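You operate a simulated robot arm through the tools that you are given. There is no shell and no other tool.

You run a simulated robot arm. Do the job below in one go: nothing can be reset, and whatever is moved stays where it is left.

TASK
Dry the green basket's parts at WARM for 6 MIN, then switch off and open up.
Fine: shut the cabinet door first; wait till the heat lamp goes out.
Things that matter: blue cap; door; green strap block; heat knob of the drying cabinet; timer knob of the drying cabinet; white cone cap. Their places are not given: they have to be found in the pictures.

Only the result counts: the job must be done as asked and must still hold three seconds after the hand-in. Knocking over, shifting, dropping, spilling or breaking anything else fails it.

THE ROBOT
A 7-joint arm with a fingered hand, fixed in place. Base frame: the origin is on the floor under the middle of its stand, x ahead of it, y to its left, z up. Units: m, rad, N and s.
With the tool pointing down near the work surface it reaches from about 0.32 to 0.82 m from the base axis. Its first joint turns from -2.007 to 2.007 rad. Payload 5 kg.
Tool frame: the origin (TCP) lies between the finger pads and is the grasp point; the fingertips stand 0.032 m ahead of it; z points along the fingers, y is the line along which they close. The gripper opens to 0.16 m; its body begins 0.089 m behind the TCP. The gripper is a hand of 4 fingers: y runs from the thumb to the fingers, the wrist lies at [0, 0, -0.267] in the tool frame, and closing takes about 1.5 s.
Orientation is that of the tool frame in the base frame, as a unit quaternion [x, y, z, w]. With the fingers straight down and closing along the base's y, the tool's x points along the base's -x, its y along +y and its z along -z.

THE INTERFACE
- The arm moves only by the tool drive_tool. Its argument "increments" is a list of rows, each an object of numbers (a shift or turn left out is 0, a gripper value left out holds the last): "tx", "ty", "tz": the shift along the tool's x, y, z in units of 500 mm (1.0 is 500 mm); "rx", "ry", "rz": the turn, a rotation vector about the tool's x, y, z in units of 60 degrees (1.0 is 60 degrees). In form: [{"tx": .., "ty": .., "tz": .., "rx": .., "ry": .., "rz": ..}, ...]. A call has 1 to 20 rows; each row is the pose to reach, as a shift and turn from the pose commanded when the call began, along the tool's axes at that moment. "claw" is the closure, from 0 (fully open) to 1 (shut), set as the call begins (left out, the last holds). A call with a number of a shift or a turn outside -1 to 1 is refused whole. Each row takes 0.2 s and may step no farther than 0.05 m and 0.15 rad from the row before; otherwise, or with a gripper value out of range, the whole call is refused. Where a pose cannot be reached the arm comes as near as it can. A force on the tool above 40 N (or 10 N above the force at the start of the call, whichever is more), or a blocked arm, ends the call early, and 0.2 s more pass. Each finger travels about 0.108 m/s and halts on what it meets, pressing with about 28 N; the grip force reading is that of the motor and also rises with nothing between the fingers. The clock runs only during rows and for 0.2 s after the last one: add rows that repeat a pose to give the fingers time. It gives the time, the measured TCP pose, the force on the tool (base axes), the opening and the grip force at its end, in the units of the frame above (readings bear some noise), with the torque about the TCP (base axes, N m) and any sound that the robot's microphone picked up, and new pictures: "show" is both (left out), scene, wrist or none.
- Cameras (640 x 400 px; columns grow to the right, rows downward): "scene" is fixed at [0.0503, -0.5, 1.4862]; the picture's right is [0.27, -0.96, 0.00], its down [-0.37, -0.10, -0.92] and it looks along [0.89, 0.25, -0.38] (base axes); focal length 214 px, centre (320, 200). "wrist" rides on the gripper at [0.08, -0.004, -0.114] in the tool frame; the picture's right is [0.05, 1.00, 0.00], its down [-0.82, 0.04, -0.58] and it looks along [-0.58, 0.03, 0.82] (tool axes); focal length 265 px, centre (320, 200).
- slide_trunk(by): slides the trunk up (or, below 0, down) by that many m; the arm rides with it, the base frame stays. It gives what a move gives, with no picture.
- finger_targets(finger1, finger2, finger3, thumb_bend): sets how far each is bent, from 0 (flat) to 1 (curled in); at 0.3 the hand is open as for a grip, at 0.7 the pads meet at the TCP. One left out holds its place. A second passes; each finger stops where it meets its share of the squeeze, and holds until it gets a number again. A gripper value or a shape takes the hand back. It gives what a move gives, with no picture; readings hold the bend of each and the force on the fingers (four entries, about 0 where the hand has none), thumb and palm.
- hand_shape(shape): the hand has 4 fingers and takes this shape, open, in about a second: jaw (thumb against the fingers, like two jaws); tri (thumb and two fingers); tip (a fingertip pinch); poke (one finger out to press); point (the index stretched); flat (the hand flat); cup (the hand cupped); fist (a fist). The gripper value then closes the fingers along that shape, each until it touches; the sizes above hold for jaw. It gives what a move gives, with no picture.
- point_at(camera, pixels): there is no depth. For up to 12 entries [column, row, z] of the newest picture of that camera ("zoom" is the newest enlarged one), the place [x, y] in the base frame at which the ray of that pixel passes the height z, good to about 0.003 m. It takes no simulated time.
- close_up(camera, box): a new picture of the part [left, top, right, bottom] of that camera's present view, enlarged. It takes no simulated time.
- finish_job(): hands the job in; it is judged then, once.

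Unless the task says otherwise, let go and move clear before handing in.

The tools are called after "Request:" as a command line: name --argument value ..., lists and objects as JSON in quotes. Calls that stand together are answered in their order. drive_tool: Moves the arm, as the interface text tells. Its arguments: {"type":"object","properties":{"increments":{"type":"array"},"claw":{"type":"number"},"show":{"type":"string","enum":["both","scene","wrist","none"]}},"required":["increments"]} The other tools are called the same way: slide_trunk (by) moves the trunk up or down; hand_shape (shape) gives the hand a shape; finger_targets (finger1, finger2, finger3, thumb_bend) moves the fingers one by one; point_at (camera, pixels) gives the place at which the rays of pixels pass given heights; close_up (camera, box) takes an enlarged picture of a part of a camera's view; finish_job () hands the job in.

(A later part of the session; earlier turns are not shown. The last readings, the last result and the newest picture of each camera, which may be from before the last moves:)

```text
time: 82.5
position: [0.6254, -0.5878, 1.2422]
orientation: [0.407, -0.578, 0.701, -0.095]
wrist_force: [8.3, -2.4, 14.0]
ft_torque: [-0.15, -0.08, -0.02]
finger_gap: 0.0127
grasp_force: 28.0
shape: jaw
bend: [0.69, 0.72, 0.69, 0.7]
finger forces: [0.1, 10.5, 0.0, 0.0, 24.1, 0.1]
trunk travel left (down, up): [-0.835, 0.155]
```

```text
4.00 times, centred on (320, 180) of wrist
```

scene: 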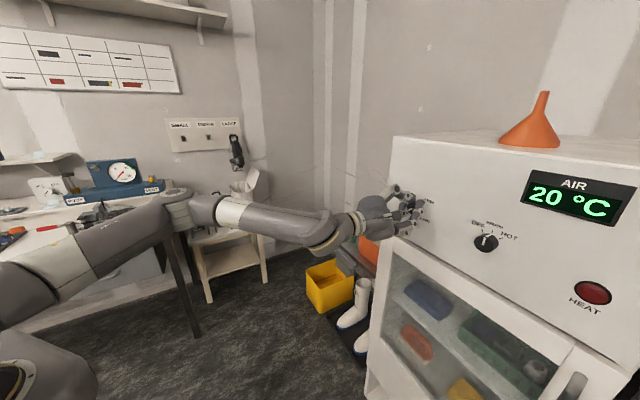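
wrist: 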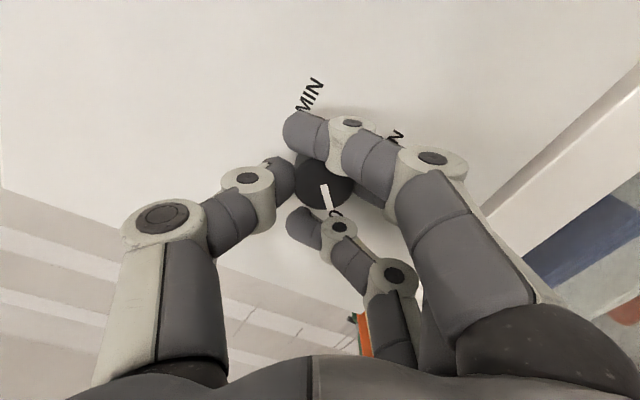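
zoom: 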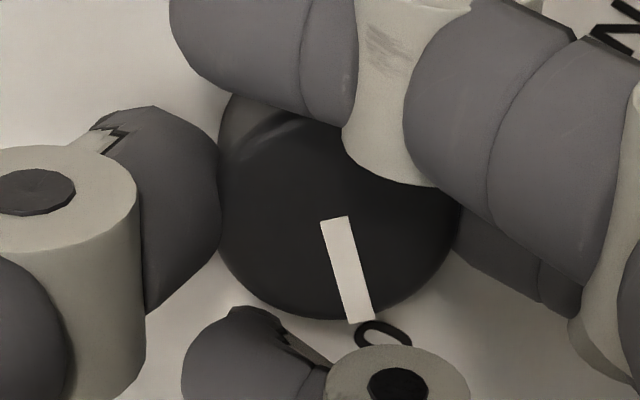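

The grip matches last time with the pointer at 0. I'll turn the full 270° clockwise in one continuous sequence and keep hold at the end to check.

Request:
drive_tool --increments '[{"ty": -0.002, "rz": 0.13}, {"ty": -0.002, "rz": 0.26}, {"ty": -0.002, "rz": 0.39}, {"ty": -0.002, "rz": 0.52}, {"ty": -0.002, "rz": 0.65}, {"ty": -0.002, "rz": 0.78}, {"ty": -0.002, "rz": 0.9}, {"ty": -0.002, "rz": 0.98}]' --show "none"

Request:
drive_tool --increments '[{"rz": 0.13}, {"rz": 0.26}, {"rz": 0.39}, {"rz": 0.52}, {"rz": 0.65}, {"rz": 0.78}, {"rz": 0.9}, {"rz": 0.98}]' --show "none"

Request:
drive_tool --increments '[{"rz": 0.13}, {"rz": 0.26}, {"rz": 0.39}, {"rz": 0.52}, {"rz": 0.65}, {"rz": 0.78}, {"rz": 0.9}, {"rz": 0.98}]' --show "none"

Request:
drive_tool --increments '[{"ty": -0.002, "rz": 0.13}, {"ty": -0.004, "rz": 0.26}, {"ty": -0.004, "rz": 0.39}, {"ty": -0.004, "rz": 0.52}, {"ty": -0.004, "rz": 0.65}, {"ty": -0.004, "rz": 0.78}, {"ty": -0.004, "rz": 0.9}, {"ty": -0.004, "rz": 0.98}]' --show "none"

Request:
drive_tool --increments '[{"rz": 0.13}, {"rz": 0.26}, {"rz": 0.39}, {"rz": 0.5}, {"rz": 0.58}]' --show "both"

Request:
close_up --camera "wrist" --box '[240, 130, 400, 230]'

```text
time: 84.3
position: [0.6245, -0.5885, 1.2405]
orientation: [-0.069, 0.703, -0.565, 0.425]
wrist_force: [1.2, -8.5, 13.7]
ft_torque: [-0.03, -0.01, 0.07]
finger_gap: 0.0126
grasp_force: 28.3
shape: jaw
bend: [0.69, 0.72, 0.69, 0.7]
finger forces: [0.1, 10.5, 0.1, 0.1, 24.6, 0.1]
trunk travel left (down, up): [-0.835, 0.155]
```

```text
time: 86.2
position: [0.6246, -0.5898, 1.24]
orientation: [0.285, 0.648, -0.283, 0.648]
wrist_force: [-7.1, -7.5, 0.8]
ft_torque: [-0.02, 0.01, 0.1]
finger_gap: 0.0127
grasp_force: 28.1
shape: jaw
bend: [0.69, 0.73, 0.69, 0.7]
finger forces: [0.0, 12.8, 0.0, 0.0, 23.6, 0.0]
trunk travel left (down, up): [-0.835, 0.155]
```

```text
time: 88.0
position: [0.6248, -0.5888, 1.2389]
orientation: [0.567, 0.424, 0.072, 0.702]
wrist_force: [-11.8, -0.6, -14.9]
ft_torque: [0.19, 0.16, -0.12]
finger_gap: 0.0128
grasp_force: 28.3
shape: jaw
bend: [0.69, 0.73, 0.69, 0.7]
finger forces: [0.0, 11.4, 0.0, 0.1, 28.6, 0.0]
trunk travel left (down, up): [-0.835, 0.155]
```

```text
time: 89.8
position: [0.6259, -0.5887, 1.2382]
orientation: [0.702, 0.092, 0.408, 0.577]
wrist_force: [-4.4, 6.9, -16.7]
ft_torque: [0.25, 0.21, 0.1]
finger_gap: 0.0133
grasp_force: 27.8
shape: jaw
bend: [0.69, 0.72, 0.69, 0.7]
finger forces: [0.0, 12.4, 0.0, 0.0, 28.5, 0.0]
trunk travel left (down, up): [-0.835, 0.155]
```

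```text
time: 91.0
position: [0.6285, -0.5877, 1.2382]
orientation: [0.697, -0.12, 0.562, 0.429]
wrist_force: [0.9, 12.2, -14.1]
ft_torque: [0.04, 0.34, 0.22]
finger_gap: 0.0132
grasp_force: 27.9
shape: jaw
bend: [0.69, 0.72, 0.69, 0.71]
finger forces: [0.0, 13.3, 0.0, 0.0, 28.9, 0.0]
trunk travel left (down, up): [-0.835, 0.155]
```

scene: 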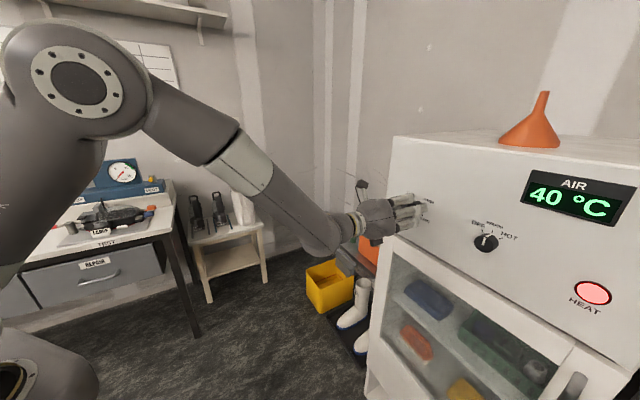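
wrist: 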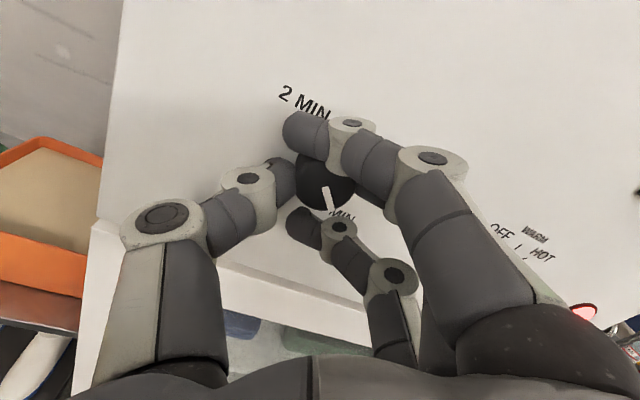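

```text
4.00 times, centred on (320, 180) of wrist
```

zoom: 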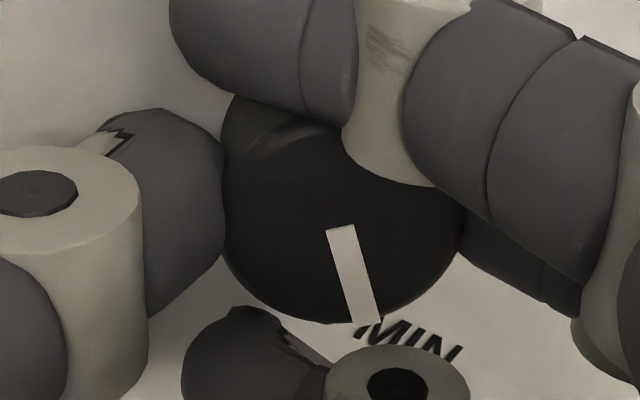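

The HEAT lamp is lit, the air reads 40 °C, and the pointer kept its angle to the hand through the full 270°, so it is on 6 MIN. I'll release and back off.

Request:
drive_tool --increments '[{"tz": 0}, {"tz": 0}, {"tz": 0}, {"tz": 0}, {"tz": -0.05}, {"tz": -0.1}, {"tz": -0.16}, {"tz": -0.16}]' --claw 0.2 --show "both"

Request:
close_up --camera "wrist" --box '[240, 70, 400, 170]'

```text
time: 92.8
position: [0.5712, -0.53, 1.237]
orientation: [0.697, -0.122, 0.561, 0.43]
wrist_force: [-1.0, 0.6, -0.4]
ft_torque: [0.0, -0.04, -0.01]
finger_gap: 0.1276
grasp_force: 0.1
shape: jaw
bend: [0.59, 0.59, 0.59, 0.55]
finger forces: [0.0, 0.0, 0.0, 0.1, 0.1, 0.1]
trunk travel left (down, up): [-0.835, 0.155]
```

scene: 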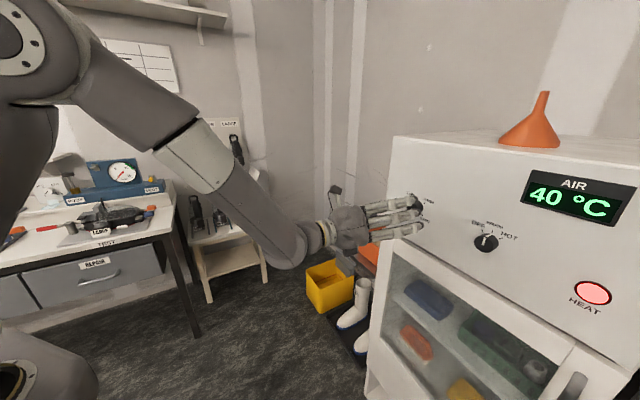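
wrist: 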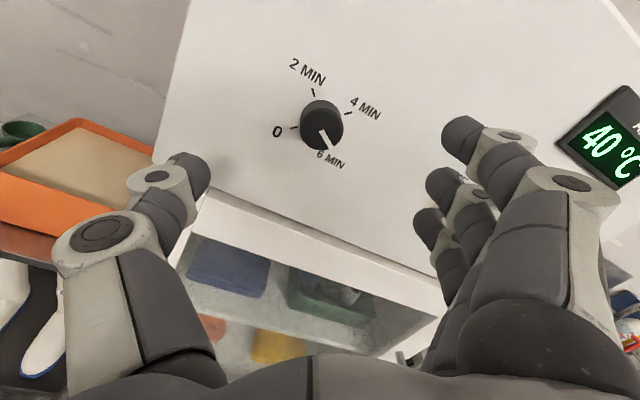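

```text
4.00 times, centred on (320, 120) of wrist
```

zoom: 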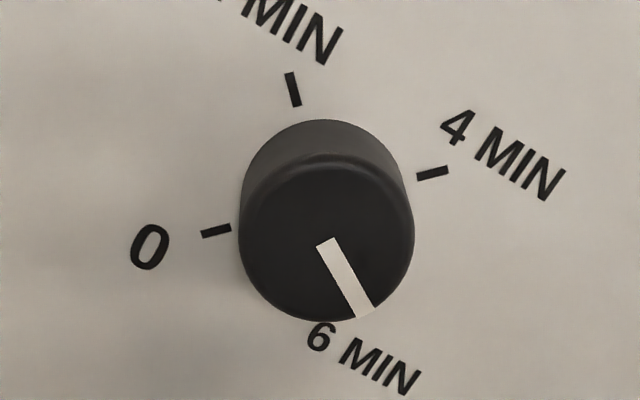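

The pointer shows 6 MIN (just starting to run back), the lamp is lit and heat is on WARM. I'll move back to the heat-knob standoff and wait there for the lamp to go out.

Request:
drive_tool --increments '[{"tx": -0.026, "ty": 0.045, "tz": 0.0, "rz": -0.14}, {"tx": -0.051, "ty": 0.09, "tz": 0.0, "rz": -0.28}, {"tx": -0.077, "ty": 0.135, "tz": 0.005, "rz": -0.42}, {"tx": -0.103, "ty": 0.18, "tz": 0.01, "rz": -0.56}, {"tx": -0.129, "ty": 0.224, "tz": 0.014, "rz": -0.7}, {"tx": -0.154, "ty": 0.269, "tz": 0.018, "rz": -0.84}, {"tx": -0.18, "ty": 0.314, "tz": 0.018, "rz": -0.98}, {"tx": -0.18, "ty": 0.314, "tz": 0.018, "rz": -0.98}]' --claw 0.3 --show "none"

Request:
drive_tool --increments '[{"rz": -0.13}, {"rz": -0.26}, {"rz": -0.39}, {"rz": -0.52}, {"rz": -0.65}, {"rz": -0.78}, {"rz": -0.8}, {"rz": -0.8}]' --show "both"

Request:
close_up --camera "wrist" --box '[240, 70, 400, 170]'

Request:
close_up --camera "scene" --box '[390, 160, 614, 300]'

```text
time: 94.5
position: [0.4432, -0.6595, 1.2312]
orientation: [0.667, 0.237, 0.278, 0.65]
wrist_force: [-0.3, -0.4, 0.5]
ft_torque: [-0.02, 0.0, 0.01]
finger_gap: 0.1123
grasp_force: 0.1
shape: jaw
bend: [0.66, 0.66, 0.66, 0.63]
finger forces: [0.0, 0.0, 0.0, 0.1, 0.0, 0.1]
trunk travel left (down, up): [-0.835, 0.155]
```

```text
time: 96.3
position: [0.4443, -0.6589, 1.231]
orientation: [0.512, 0.487, -0.01, 0.707]
wrist_force: [-0.6, 1.0, -0.1]
ft_torque: [0.01, 0.03, 0.04]
finger_gap: 0.1124
grasp_force: 0.1
shape: jaw
bend: [0.66, 0.66, 0.66, 0.63]
finger forces: [0.0, 0.0, 0.1, 0.1, 0.0, 0.0]
trunk travel left (down, up): [-0.835, 0.155]
```

scene: 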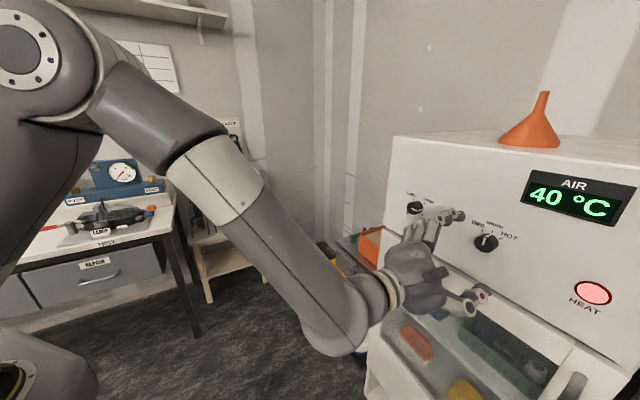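
wrist: 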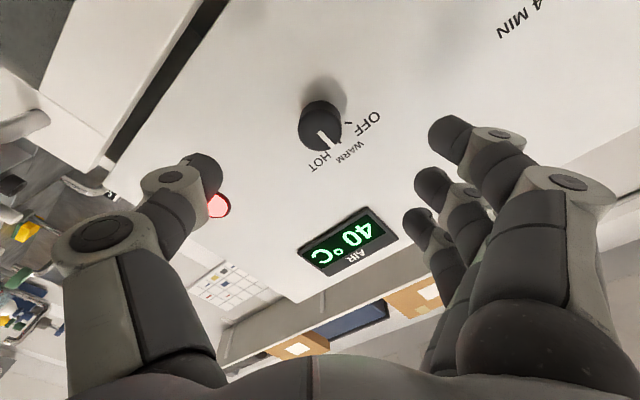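

```text
4.00 times, centred on (320, 120) of wrist
```

zoom: 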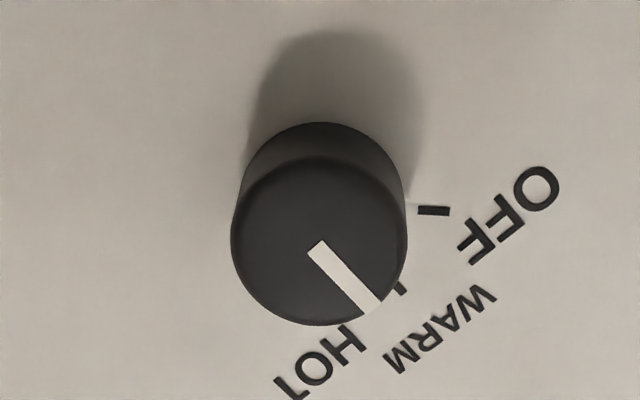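

```text
2.86 times, centred on (502, 230) of scene
```

zoom: 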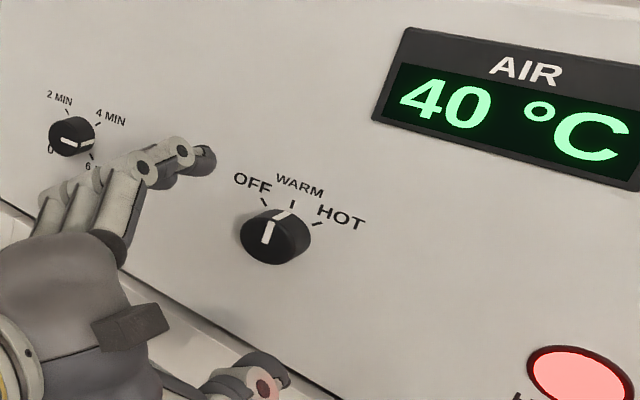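

The lamp is still on at 40 °C with the timer between 6 and 4 MIN, and the heat knob is well centred. I'll move in to straddle the heat knob without touching it and wait.

Request:
drive_tool --increments '[{"tx": 0.002, "tz": 0.05}, {"tx": 0.002, "tz": 0.1}, {"tx": 0.002, "tz": 0.14}, {"tx": 0.002, "tz": 0.16}, {"tx": 0.002, "tz": 0.16}, {"tx": 0.002, "tz": 0.16}, {"tx": 0.002, "tz": 0.16}, {"tx": 0.002, "tz": 0.16}, {"tx": 0.002, "tz": 0.16}, {"tx": 0.002, "tz": 0.16}, {"tx": 0.002, "tz": 0.16}, {"tx": 0.002, "tz": 0.16}, {"tx": 0.002, "tz": 0.16}, {"tx": 0.002, "tz": 0.16}, {"tx": 0.002, "tz": 0.16}, {"tx": 0.002, "tz": 0.16}, {"tx": 0.002, "tz": 0.16}, {"tx": 0.002, "tz": 0.16}, {"tx": 0.002, "tz": 0.16}, {"tx": 0.002, "tz": 0.16}]' --show "none"

Request:
drive_tool --increments '[{"tz": 0}, {"tz": 0}, {"tz": 0}, {"tz": 0}, {"tz": 0}, {"tz": 0}, {"tz": 0}, {"tz": 0}, {"tz": 0}, {"tz": 0}, {"tz": 0}, {"tz": 0}, {"tz": 0}, {"tz": 0}, {"tz": 0}, {"tz": 0}, {"tz": 0}, {"tz": 0}, {"tz": 0}, {"tz": 0}]' --show "none"

Request:
drive_tool --increments '[{"tz": 0}, {"tz": 0}, {"tz": 0}, {"tz": 0}, {"tz": 0}, {"tz": 0}, {"tz": 0}, {"tz": 0}, {"tz": 0}, {"tz": 0}, {"tz": 0}, {"tz": 0}, {"tz": 0}, {"tz": 0}, {"tz": 0}, {"tz": 0}, {"tz": 0}, {"tz": 0}, {"tz": 0}, {"tz": 0}]' --show "none"

Request:
drive_tool --increments '[{"tz": 0}, {"tz": 0}, {"tz": 0}, {"tz": 0}, {"tz": 0}, {"tz": 0}, {"tz": 0}, {"tz": 0}, {"tz": 0}, {"tz": 0}, {"tz": 0}, {"tz": 0}, {"tz": 0}, {"tz": 0}, {"tz": 0}, {"tz": 0}, {"tz": 0}, {"tz": 0}, {"tz": 0}, {"tz": 0}]' --show "none"

Request:
drive_tool --increments '[{"tz": 0}, {"tz": 0}, {"tz": 0}, {"tz": 0}, {"tz": 0}, {"tz": 0}, {"tz": 0}, {"tz": 0}, {"tz": 0}, {"tz": 0}, {"tz": 0}, {"tz": 0}, {"tz": 0}, {"tz": 0}, {"tz": 0}, {"tz": 0}, {"tz": 0}, {"tz": 0}, {"tz": 0}, {"tz": 0}]' --show "both"

Request:
close_up --camera "scene" --box '[390, 160, 614, 300]'

```text
time: 100.5
position: [0.4993, -0.7167, 1.2307]
orientation: [0.513, 0.487, -0.01, 0.707]
wrist_force: [-0.3, 0.7, 0.2]
ft_torque: [0.0, -0.03, 0.02]
finger_gap: 0.1122
grasp_force: 0.0
shape: jaw
bend: [0.67, 0.66, 0.66, 0.63]
finger forces: [0.2, 0.0, 0.1, 0.0, 0.1, 0.1]
trunk travel left (down, up): [-0.835, 0.155]
```

```text
time: 104.8
position: [0.4987, -0.7169, 1.2323]
orientation: [0.513, 0.487, -0.011, 0.707]
wrist_force: [0.2, 0.9, -0.9]
ft_torque: [-0.03, -0.02, -0.03]
finger_gap: 0.1122
grasp_force: 0.0
shape: jaw
bend: [0.67, 0.66, 0.66, 0.63]
finger forces: [0.1, 0.0, 0.0, 0.0, 0.0, 0.0]
trunk travel left (down, up): [-0.835, 0.155]
```

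```text
time: 109.0
position: [0.4985, -0.7186, 1.2311]
orientation: [0.514, 0.486, -0.01, 0.707]
wrist_force: [-0.6, 1.0, -0.1]
ft_torque: [0.0, 0.02, 0.0]
finger_gap: 0.1121
grasp_force: 0.1
shape: jaw
bend: [0.67, 0.66, 0.66, 0.63]
finger forces: [0.1, 0.0, 0.1, 0.1, 0.1, 0.0]
trunk travel left (down, up): [-0.835, 0.155]
```

```text
time: 113.2
position: [0.4992, -0.7178, 1.231]
orientation: [0.513, 0.487, -0.01, 0.707]
wrist_force: [-0.6, 0.5, -0.7]
ft_torque: [0.0, 0.04, 0.01]
finger_gap: 0.1124
grasp_force: 0.0
shape: jaw
bend: [0.67, 0.66, 0.66, 0.63]
finger forces: [0.2, 0.0, 0.1, 0.0, 0.0, 0.0]
trunk travel left (down, up): [-0.835, 0.155]
```

```text
time: 117.3
position: [0.4984, -0.718, 1.2314]
orientation: [0.514, 0.487, -0.01, 0.706]
wrist_force: [-0.6, -0.1, 0.0]
ft_torque: [-0.01, 0.02, 0.0]
finger_gap: 0.1118
grasp_force: 0.1
shape: jaw
bend: [0.67, 0.66, 0.66, 0.63]
finger forces: [0.2, 0.0, 0.0, 0.0, 0.0, 0.0]
trunk travel left (down, up): [-0.835, 0.155]
```

scene: 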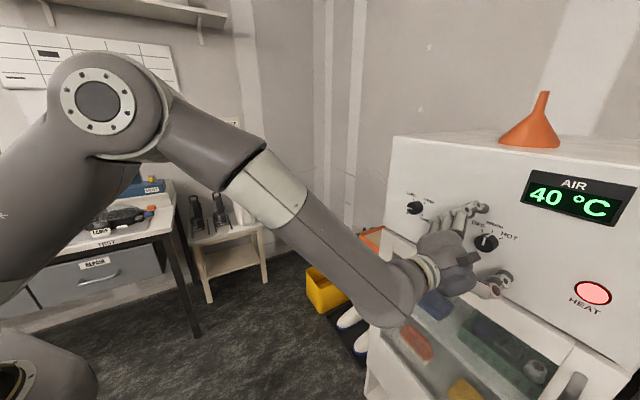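
wrist: 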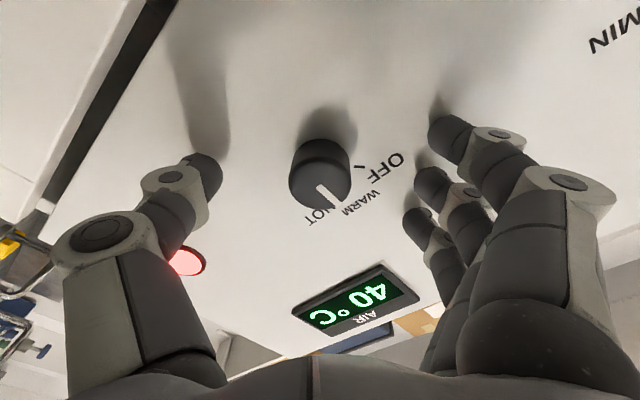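

```text
2.86 times, centred on (502, 230) of scene
```

zoom: 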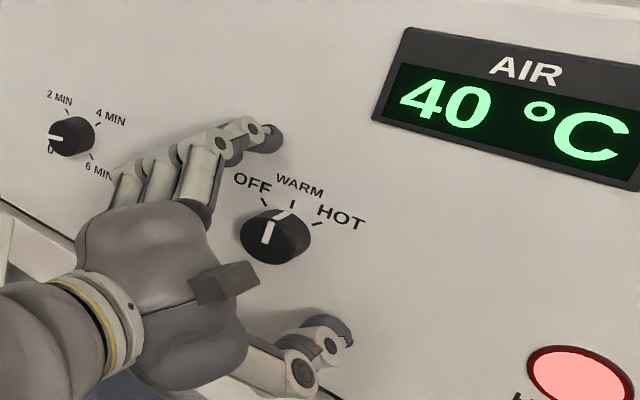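

The lamp is still lit and the timer pointer is close to 0. I'll wait a few seconds more.

Request:
drive_tool --increments '[{"tz": 0}, {"tz": 0}, {"tz": 0}, {"tz": 0}, {"tz": 0}, {"tz": 0}, {"tz": 0}, {"tz": 0}, {"tz": 0}, {"tz": 0}, {"tz": 0}, {"tz": 0}, {"tz": 0}, {"tz": 0}, {"tz": 0}, {"tz": 0}, {"tz": 0}, {"tz": 0}, {"tz": 0}, {"tz": 0}]' --show "scene"

Request:
close_up --camera "scene" --box '[390, 160, 614, 300]'

```text
time: 121.5
position: [0.4982, -0.7177, 1.2311]
orientation: [0.514, 0.486, -0.01, 0.707]
wrist_force: [-0.2, 0.7, 0.8]
ft_torque: [-0.01, 0.02, 0.03]
finger_gap: 0.1122
grasp_force: 0.0
shape: jaw
bend: [0.67, 0.66, 0.66, 0.63]
finger forces: [0.2, 0.0, 0.0, 0.1, 0.0, 0.0]
trunk travel left (down, up): [-0.835, 0.155]
```

scene: 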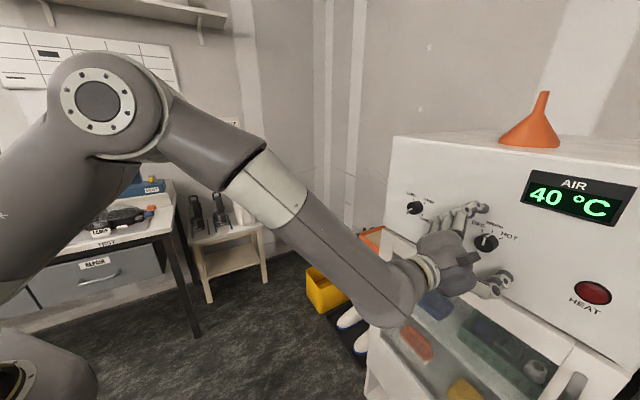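

```text
2.86 times, centred on (502, 230) of scene
```

zoom: 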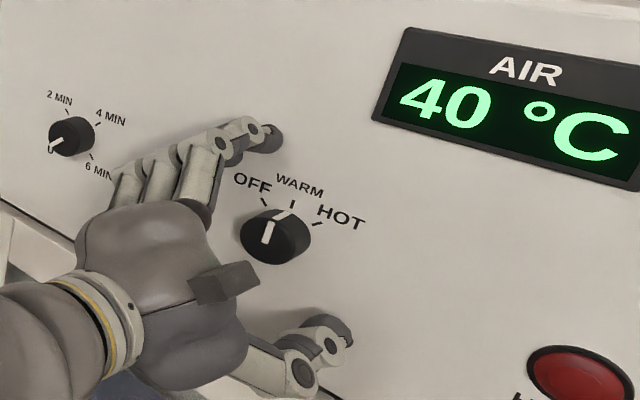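

The HEAT lamp has gone out and the timer is back at 0. I'll grip the heat knob and turn it 45° anticlockwise to OFF.

Request:
drive_tool --increments '[{"tz": 0}, {"tz": 0}, {"tz": 0}, {"tz": 0}, {"tz": 0}, {"tz": 0}, {"tz": 0}]' --claw 1 --show "wrist"

Request:
drive_tool --increments '[{"rz": -0.1}, {"rz": -0.2}, {"rz": -0.3}, {"rz": -0.4}, {"rz": -0.5}, {"rz": -0.6}, {"rz": -0.7}, {"rz": -0.76}, {"rz": -0.76}]' --show "both"

Request:
close_up --camera "wrist" --box '[240, 130, 400, 230]'

```text
time: 123.2
position: [0.4975, -0.7198, 1.2288]
orientation: [0.515, 0.487, -0.012, 0.706]
wrist_force: [-4.7, -4.7, -9.1]
ft_torque: [0.01, 0.05, -0.01]
finger_gap: 0.0127
grasp_force: 28.2
shape: jaw
bend: [0.69, 0.72, 0.69, 0.7]
finger forces: [0.0, 12.4, 0.0, 0.0, 24.0, 0.0]
trunk travel left (down, up): [-0.835, 0.155]
```

wrist: 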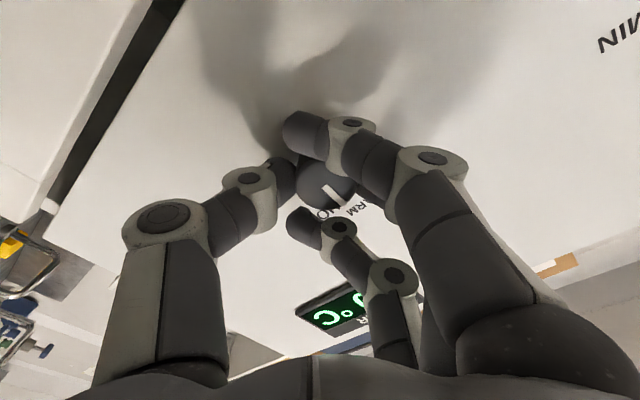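

```text
time: 125.2
position: [0.4968, -0.7204, 1.2313]
orientation: [0.285, 0.647, -0.284, 0.648]
wrist_force: [-9.9, -9.7, 0.3]
ft_torque: [0.05, -0.1, -0.01]
finger_gap: 0.0128
grasp_force: 28.2
shape: jaw
bend: [0.69, 0.73, 0.69, 0.7]
finger forces: [0.0, 12.9, 0.0, 0.0, 24.8, 0.0]
trunk travel left (down, up): [-0.835, 0.155]
```

scene: 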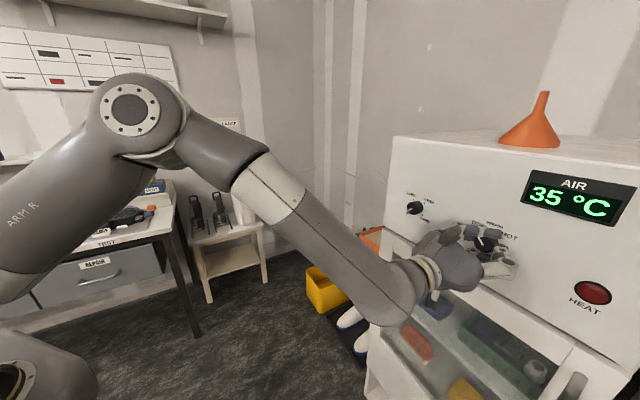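
wrist: 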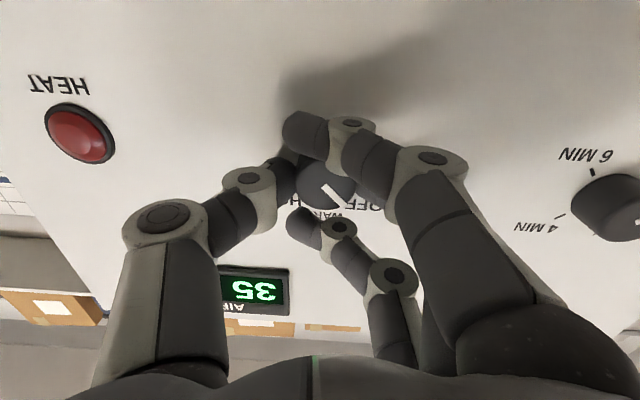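

```text
4.00 times, centred on (320, 180) of wrist
```

zoom: 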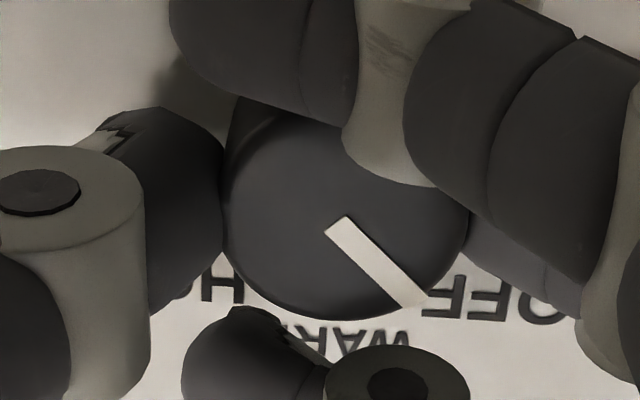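

The heat pointer is back at OFF, the same picture as the original grip, and the air is cooling at 35 °C. I'll release, back off and check.

Request:
drive_tool --increments '[{"tz": 0}, {"tz": 0}, {"tz": 0}, {"tz": 0}, {"tz": 0}, {"tz": -0.05}, {"tz": -0.1}, {"tz": -0.16}, {"tz": -0.22}, {"tz": -0.28}, {"tz": -0.28}]' --claw 0.3 --show "both"

Request:
close_up --camera "scene" --box '[390, 160, 614, 300]'

Request:
close_up --camera "wrist" --box '[240, 50, 400, 150]'

```text
time: 127.5
position: [0.404, -0.6155, 1.2304]
orientation: [0.285, 0.648, -0.283, 0.647]
wrist_force: [0.0, 0.4, 0.4]
ft_torque: [0.03, 0.0, 0.02]
finger_gap: 0.1125
grasp_force: 0.0
shape: jaw
bend: [0.66, 0.66, 0.66, 0.63]
finger forces: [0.0, 0.0, 0.0, 0.0, 0.0, 0.0]
trunk travel left (down, up): [-0.835, 0.155]
```

scene: 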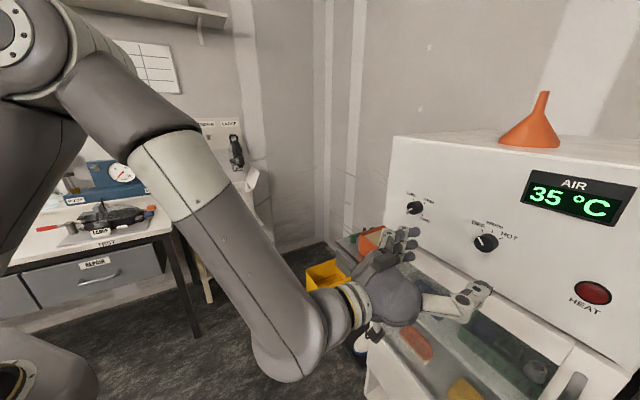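
wrist: 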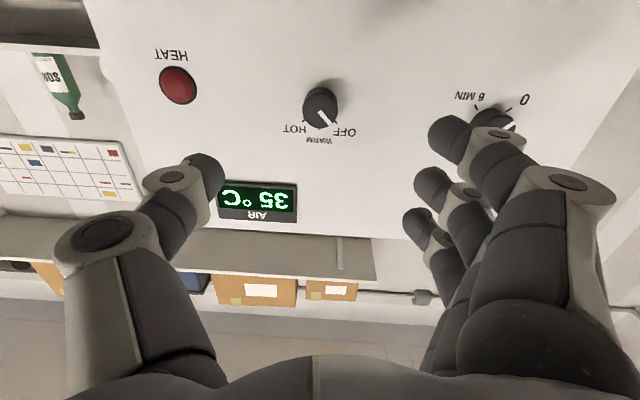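

```text
2.86 times, centred on (502, 230) of scene
```

zoom: 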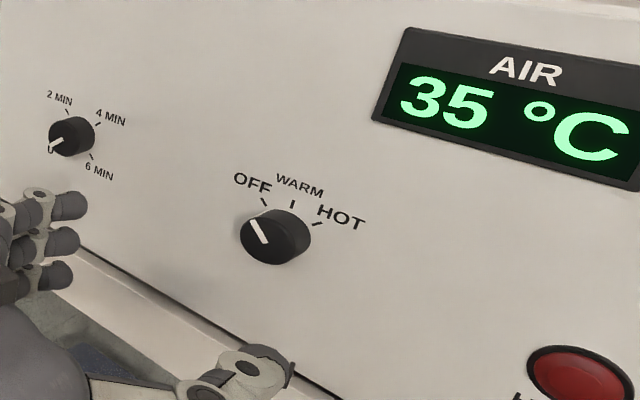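

```text
4.00 times, centred on (320, 100) of wrist
```

zoom: 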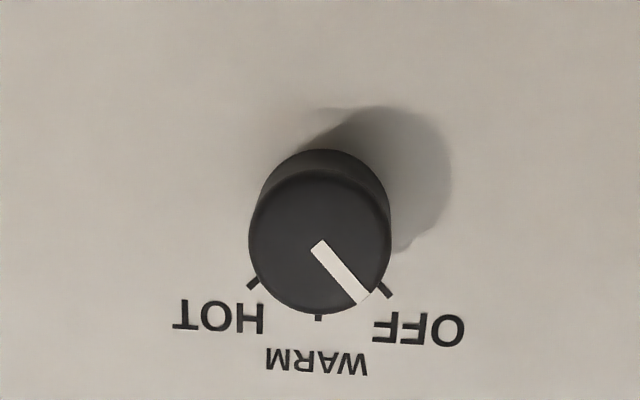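

Heat is confirmed OFF, the lamp is dark and the timer is at 0. Next I'll open the door by its handle: shift toward the handle side at a safe distance and pitch the hand down so the wrist camera can see it.

Request:
drive_tool --increments '[{"ty": -0.055, "tz": -0.005, "ry": 0.125}, {"ty": -0.11, "tz": -0.01, "ry": 0.25}, {"ty": -0.164, "tz": -0.014, "ry": 0.375}, {"ty": -0.218, "tz": -0.019, "ry": 0.5}, {"ty": -0.273, "tz": -0.024, "ry": 0.625}, {"ty": -0.327, "tz": -0.028, "ry": 0.75}, {"ty": -0.327, "tz": -0.028, "ry": 0.75}]' --claw 0.2 --show "both"

```text
time: 129.2
position: [0.2737, -0.7163, 1.2323]
orientation: [0.372, 0.846, -0.154, 0.35]
wrist_force: [0.1, 0.7, 1.4]
ft_torque: [0.0, -0.02, 0.01]
finger_gap: 0.1277
grasp_force: 0.0
shape: jaw
bend: [0.59, 0.59, 0.59, 0.55]
finger forces: [0.0, 0.1, 0.0, 0.0, 0.0, 0.1]
trunk travel left (down, up): [-0.835, 0.155]
```

scene: 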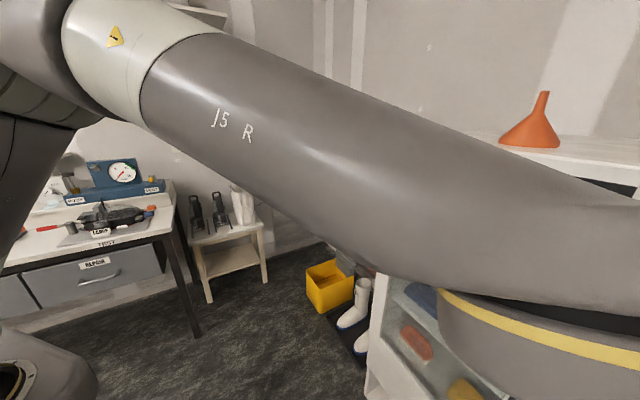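
wrist: 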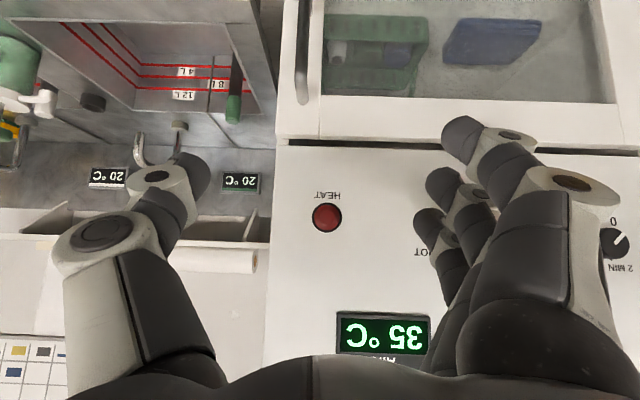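

The handle's vertical bar shows at about (302,50) in the wrist view, with a sink unit to its right-hand side. Before lowering, I'll check how far the sink stands out and get rays to the handle.

Request:
close_up --camera "wrist" --box '[0, 0, 352, 220]'

Request:
point_at --camera "wrist" --pixels '[[301, 103, 1.06], [301, 103, 1.03], [303, 5, 1.0], [303, 5, 0.9], [250, 120, 0.9], [250, 120, 0.8], [60, 25, 0.9], [60, 25, 0.7], [325, 138, 1.1], [325, 138, 1.06]]'

```text
1.82 times, centred on (176, 110) of wrist
```

zoom: 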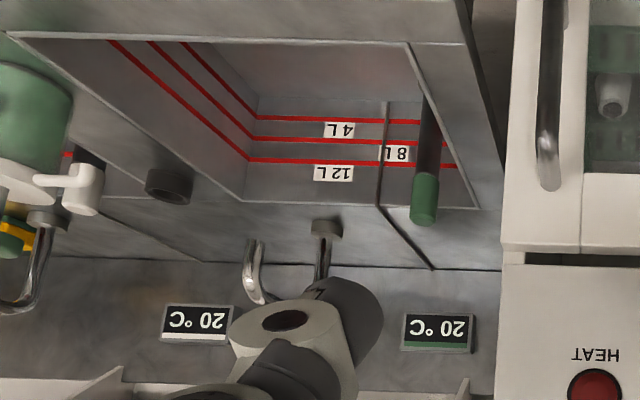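

```text
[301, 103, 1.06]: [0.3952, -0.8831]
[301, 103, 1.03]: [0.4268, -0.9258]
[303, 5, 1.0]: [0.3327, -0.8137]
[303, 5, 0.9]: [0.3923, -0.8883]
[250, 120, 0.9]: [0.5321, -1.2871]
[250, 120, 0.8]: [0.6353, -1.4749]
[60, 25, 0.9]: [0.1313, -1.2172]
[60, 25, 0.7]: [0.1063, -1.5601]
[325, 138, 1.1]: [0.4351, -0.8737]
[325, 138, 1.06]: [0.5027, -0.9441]
```

The sink's rim is around z≈0.9 and roughly flush with the cabinet front, so lowering here is clear. I'll lower the trunk 0.15 m to bring the hand to the handle's level and get parallax on the bar.

Request:
slide_trunk --by -0.15

Request:
drive_tool --increments '[{"tz": 0}]' --show "both"

Request:
close_up --camera "wrist" --box '[160, 60, 480, 260]'

```text
time: 130.9
position: [0.2739, -0.7163, 1.0817]
orientation: [0.371, 0.846, -0.153, 0.351]
wrist_force: [-0.7, 0.4, 0.1]
ft_torque: [-0.01, 0.04, 0.01]
finger_gap: 0.1277
grasp_force: 0.0
shape: jaw
bend: [0.59, 0.59, 0.59, 0.55]
finger forces: [0.0, 0.0, 0.1, 0.0, 0.0, 0.0]
trunk travel left (down, up): [-0.685, 0.305]
```

```text
time: 131.3
position: [0.2743, -0.7152, 1.0803]
orientation: [0.371, 0.847, -0.152, 0.35]
wrist_force: [-0.5, 0.6, -0.4]
ft_torque: [0.03, 0.03, -0.05]
finger_gap: 0.1275
grasp_force: 0.1
shape: jaw
bend: [0.59, 0.59, 0.59, 0.55]
finger forces: [0.0, 0.1, 0.1, 0.1, 0.0, 0.0]
trunk travel left (down, up): [-0.685, 0.305]
```

scene: 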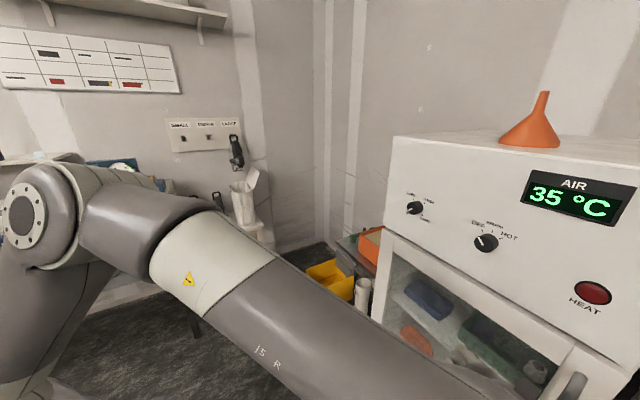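
wrist: 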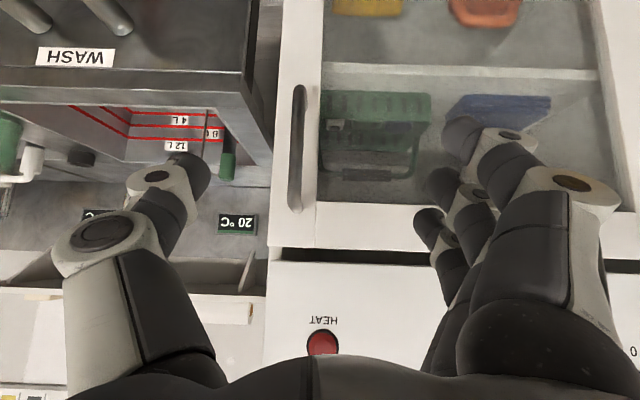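

```text
2.00 times, centred on (320, 160) of wrist
```

zoom: 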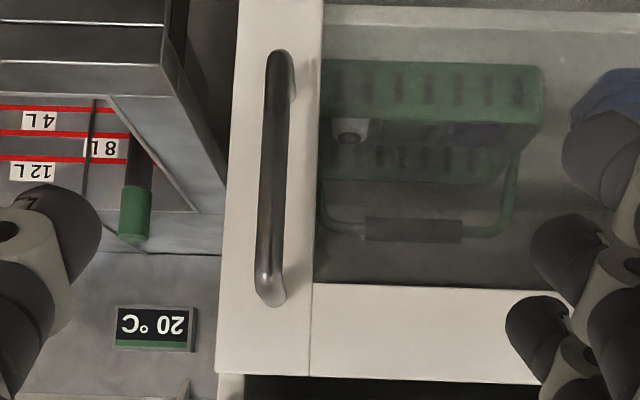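

The handle bar is now fully visible from (300,92) at its lower end to (294,203) at its upper end. I'll take rays for it and for the sink's front edge.

Request:
point_at --camera "wrist" --pixels '[[294, 205, 1.06], [294, 205, 1.08], [294, 205, 1.04], [297, 148, 1.0], [297, 148, 0.97], [300, 92, 0.95], [300, 92, 0.9], [246, 72, 0.9], [246, 72, 0.8], [310, 247, 1.1], [310, 247, 1.12]]'

Request:
close_up --camera "scene" --box '[528, 330, 640, 400]'

```text
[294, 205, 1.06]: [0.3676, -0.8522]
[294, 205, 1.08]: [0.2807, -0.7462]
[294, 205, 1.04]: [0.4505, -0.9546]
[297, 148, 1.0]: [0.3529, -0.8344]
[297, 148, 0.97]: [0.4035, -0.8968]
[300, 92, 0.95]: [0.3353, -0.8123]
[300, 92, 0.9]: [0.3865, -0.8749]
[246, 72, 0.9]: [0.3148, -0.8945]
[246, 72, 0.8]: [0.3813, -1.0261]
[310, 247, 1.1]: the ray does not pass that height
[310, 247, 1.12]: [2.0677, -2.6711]
```

```text
5.71 times, centred on (584, 365) of scene
```

zoom: 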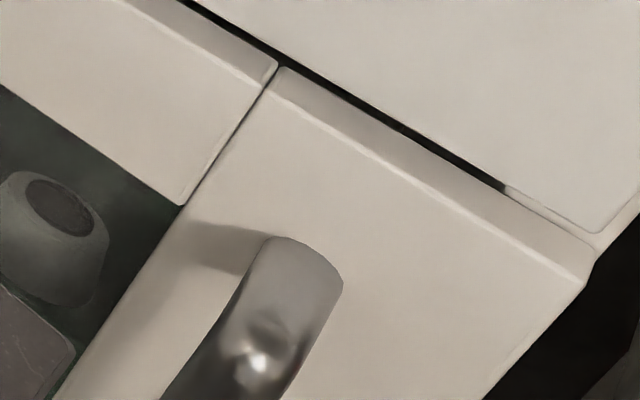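

Combining bearings from several views puts the handle bar at about (0.358,-0.840), running from z≈0.93 to 1.06. I'll line the open hand up with it and advance partway.

Request:
drive_tool --increments '[{"tx": -0.03, "ty": -0.015, "tz": 0.03}, {"tx": -0.06, "ty": -0.03, "tz": 0.06}, {"tx": -0.093, "ty": -0.045, "tz": 0.1}, {"tx": -0.093, "ty": -0.045, "tz": 0.14}, {"tx": -0.093, "ty": -0.045, "tz": 0.14}]' --show "both"

Request:
close_up --camera "wrist" --box '[160, 60, 480, 260]'

```text
time: 132.5
position: [0.3141, -0.7916, 1.0648]
orientation: [0.371, 0.846, -0.153, 0.35]
wrist_force: [0.0, -0.4, -0.6]
ft_torque: [-0.04, 0.02, -0.01]
finger_gap: 0.1278
grasp_force: 0.1
shape: jaw
bend: [0.59, 0.59, 0.59, 0.55]
finger forces: [0.0, 0.0, 0.0, 0.0, 0.1, 0.0]
trunk travel left (down, up): [-0.685, 0.305]
```

scene: 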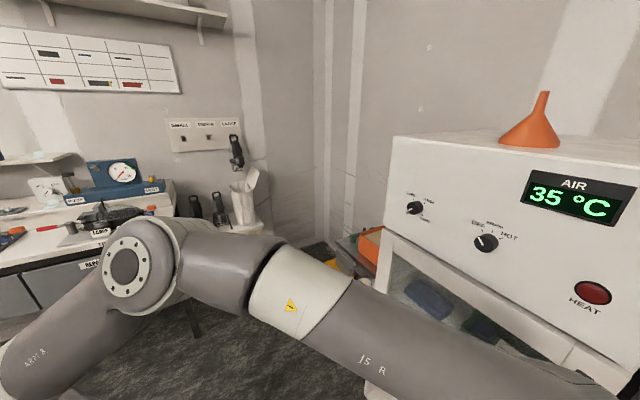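
wrist: 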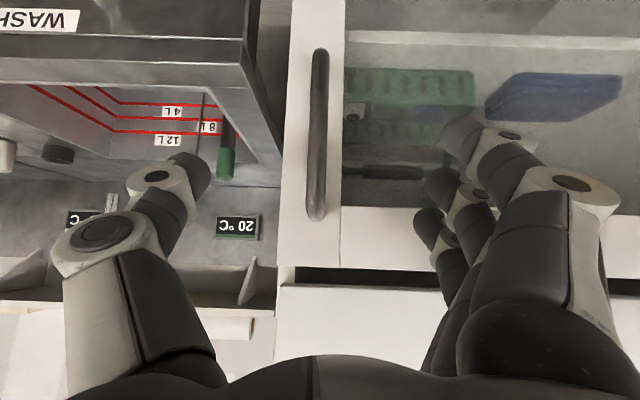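

```text
2.00 times, centred on (320, 160) of wrist
```

zoom: 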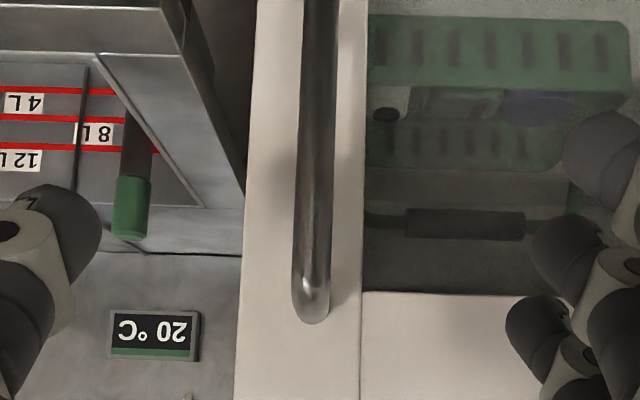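

The bar is now centred between the thumb and fingers at u≈318, and a fresh fix gives (0.361,-0.844). I'll advance along the tool axis so the bar lies between the pads.

Request:
drive_tool --increments '[{"tz": 0.05}, {"tz": 0.1}, {"tz": 0.14}, {"tz": 0.165}, {"tz": 0.18}, {"tz": 0.18}]' --show "both"

```text
time: 133.9
position: [0.3569, -0.8391, 1.0008]
orientation: [0.371, 0.846, -0.153, 0.35]
wrist_force: [0.6, -0.1, -0.2]
ft_torque: [0.0, 0.05, 0.02]
finger_gap: 0.1276
grasp_force: 0.0
shape: jaw
bend: [0.59, 0.59, 0.59, 0.55]
finger forces: [0.0, 0.0, 0.0, 0.1, 0.0, 0.0]
trunk travel left (down, up): [-0.685, 0.305]
```

scene: 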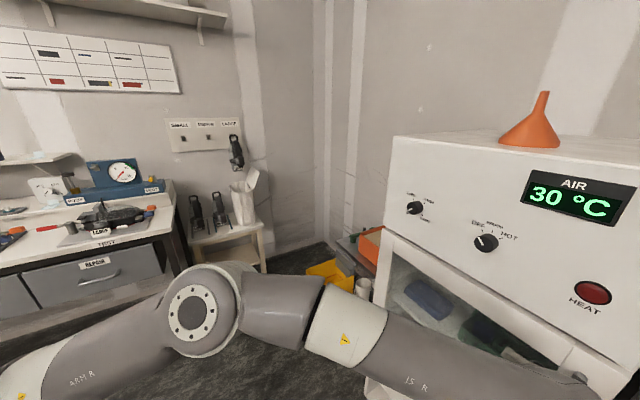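
wrist: 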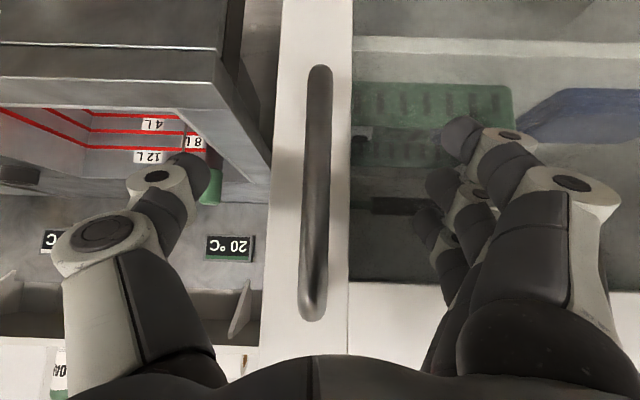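

The bar now sits right at the grasp point (u≈317, about 29 px wide, matching the TCP's depth). I'll close the hand on it.

Request:
drive_tool --increments '[{"tz": 0}, {"tz": 0}, {"tz": 0}, {"tz": 0}, {"tz": 0}, {"tz": 0}, {"tz": 0}, {"tz": 0}]' --claw 1 --show "both"

```text
time: 135.7
position: [0.3567, -0.8386, 0.9997]
orientation: [0.371, 0.846, -0.153, 0.351]
wrist_force: [-0.7, -1.1, 1.1]
ft_torque: [0.44, -0.11, 0.01]
finger_gap: 0.0038
grasp_force: 28.4
shape: jaw
bend: [0.66, 0.7, 0.69, 0.7]
finger forces: [14.8, 8.9, 0.8, 0.0, 23.9, 0.0]
trunk travel left (down, up): [-0.685, 0.305]
```

scene: 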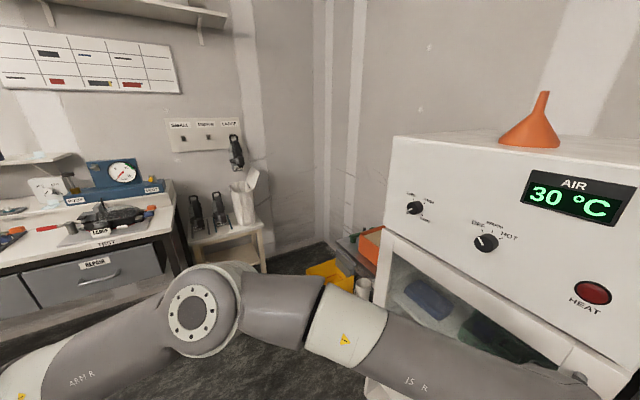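
wrist: 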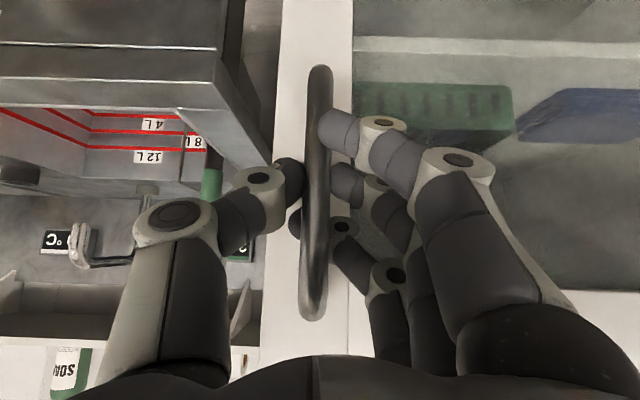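

Fingers 1 and 2 and the thumb hold the bar, and bisecting its closed and originally open positions puts the hinge at about (0.73,-0.535). I'll pull along that arc, turning the hand with the door, for the first 21°.

Request:
drive_tool --increments '[{"tx": 0.0414, "ty": 0.0053, "tz": -0.0414, "rx": 0.0412, "rz": 0.0413}, {"tx": 0.0823, "ty": 0.0144, "tz": -0.0824, "rx": 0.0825, "rz": 0.0826}, {"tx": 0.123, "ty": 0.0269, "tz": -0.1231, "rx": 0.1237, "rz": 0.1239}, {"tx": 0.163, "ty": 0.0429, "tz": -0.1631, "rx": 0.165, "rz": 0.1652}, {"tx": 0.2023, "ty": 0.0623, "tz": -0.2024, "rx": 0.2062, "rz": 0.2065}, {"tx": 0.2405, "ty": 0.0852, "tz": -0.2405, "rx": 0.2475, "rz": 0.2478}, {"tx": 0.2405, "ty": 0.0852, "tz": -0.2405, "rx": 0.2475, "rz": 0.2478}]' --show "both"

```text
time: 137.3
position: [0.2737, -0.6835, 1.0007]
orientation: [0.52, 0.764, -0.214, 0.316]
wrist_force: [3.5, 1.0, 0.2]
ft_torque: [0.45, -0.35, 0.09]
finger_gap: 0.0033
grasp_force: 28.2
shape: jaw
bend: [0.65, 0.7, 0.69, 0.7]
finger forces: [16.9, 10.6, 1.6, 0.0, 22.5, 0.0]
trunk travel left (down, up): [-0.685, 0.305]
```

scene: 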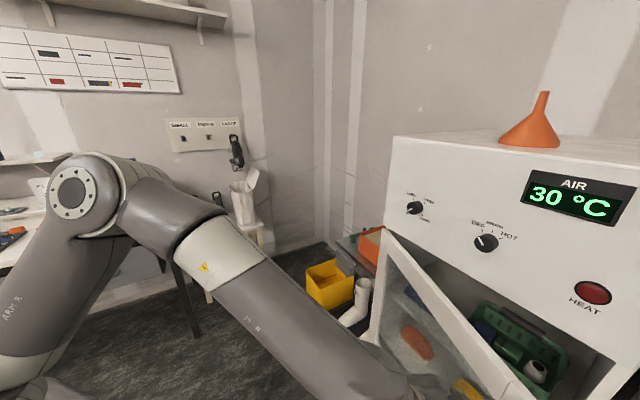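
wrist: 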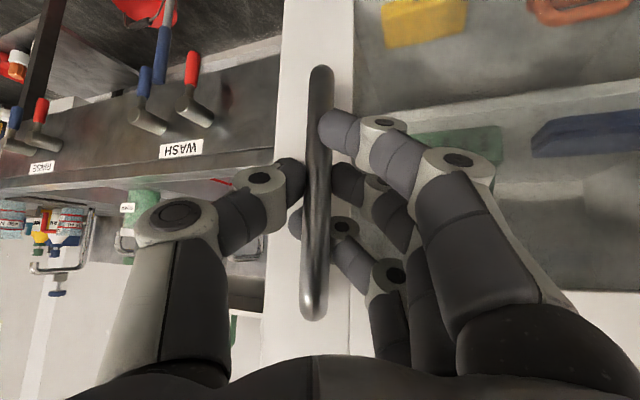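

The door follows the hand easily at about 3 N, and the scene shows it opening. I'll continue along the arc to about 42°.

Request:
drive_tool --increments '[{"tx": 0.0415, "ty": 0.0053, "tz": -0.0413, "rx": 0.0412, "rz": 0.0413}, {"tx": 0.0828, "ty": 0.0141, "tz": -0.0824, "rx": 0.0825, "rz": 0.0826}, {"tx": 0.1235, "ty": 0.0265, "tz": -0.1229, "rx": 0.1237, "rz": 0.1239}, {"tx": 0.1635, "ty": 0.0426, "tz": -0.1627, "rx": 0.165, "rz": 0.1652}, {"tx": 0.2029, "ty": 0.0618, "tz": -0.2019, "rx": 0.2062, "rz": 0.2065}, {"tx": 0.2414, "ty": 0.0845, "tz": -0.2401, "rx": 0.2475, "rz": 0.2478}, {"tx": 0.2414, "ty": 0.0845, "tz": -0.2401, "rx": 0.2475, "rz": 0.2478}]' --show "both"

```text
time: 138.5
position: [0.2408, -0.5517, 1.0012]
orientation: [0.633, 0.673, -0.257, 0.282]
wrist_force: [25.6, 2.2, 7.7]
ft_torque: [0.47, -0.82, 0.42]
finger_gap: 0.0025
grasp_force: 27.9
shape: jaw
bend: [0.62, 0.68, 0.66, 0.72]
finger forces: [18.6, 17.7, 10.9, 0.0, 15.7, 0.1]
trunk travel left (down, up): [-0.685, 0.305]
stopped in row 6: the force on the tool passed its limit at 49 N (the readings are from after the stop); the commanded pose is now the measured one
```

scene: 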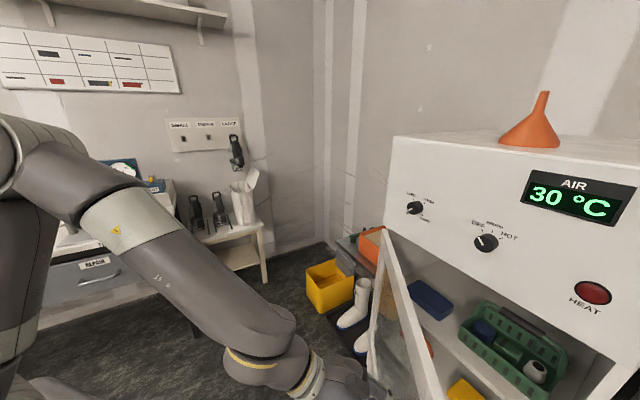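
wrist: 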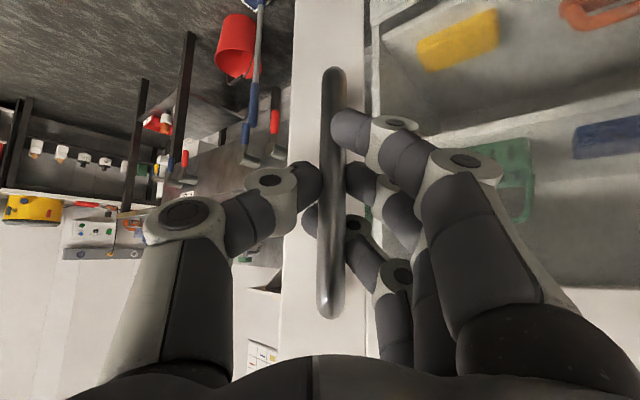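

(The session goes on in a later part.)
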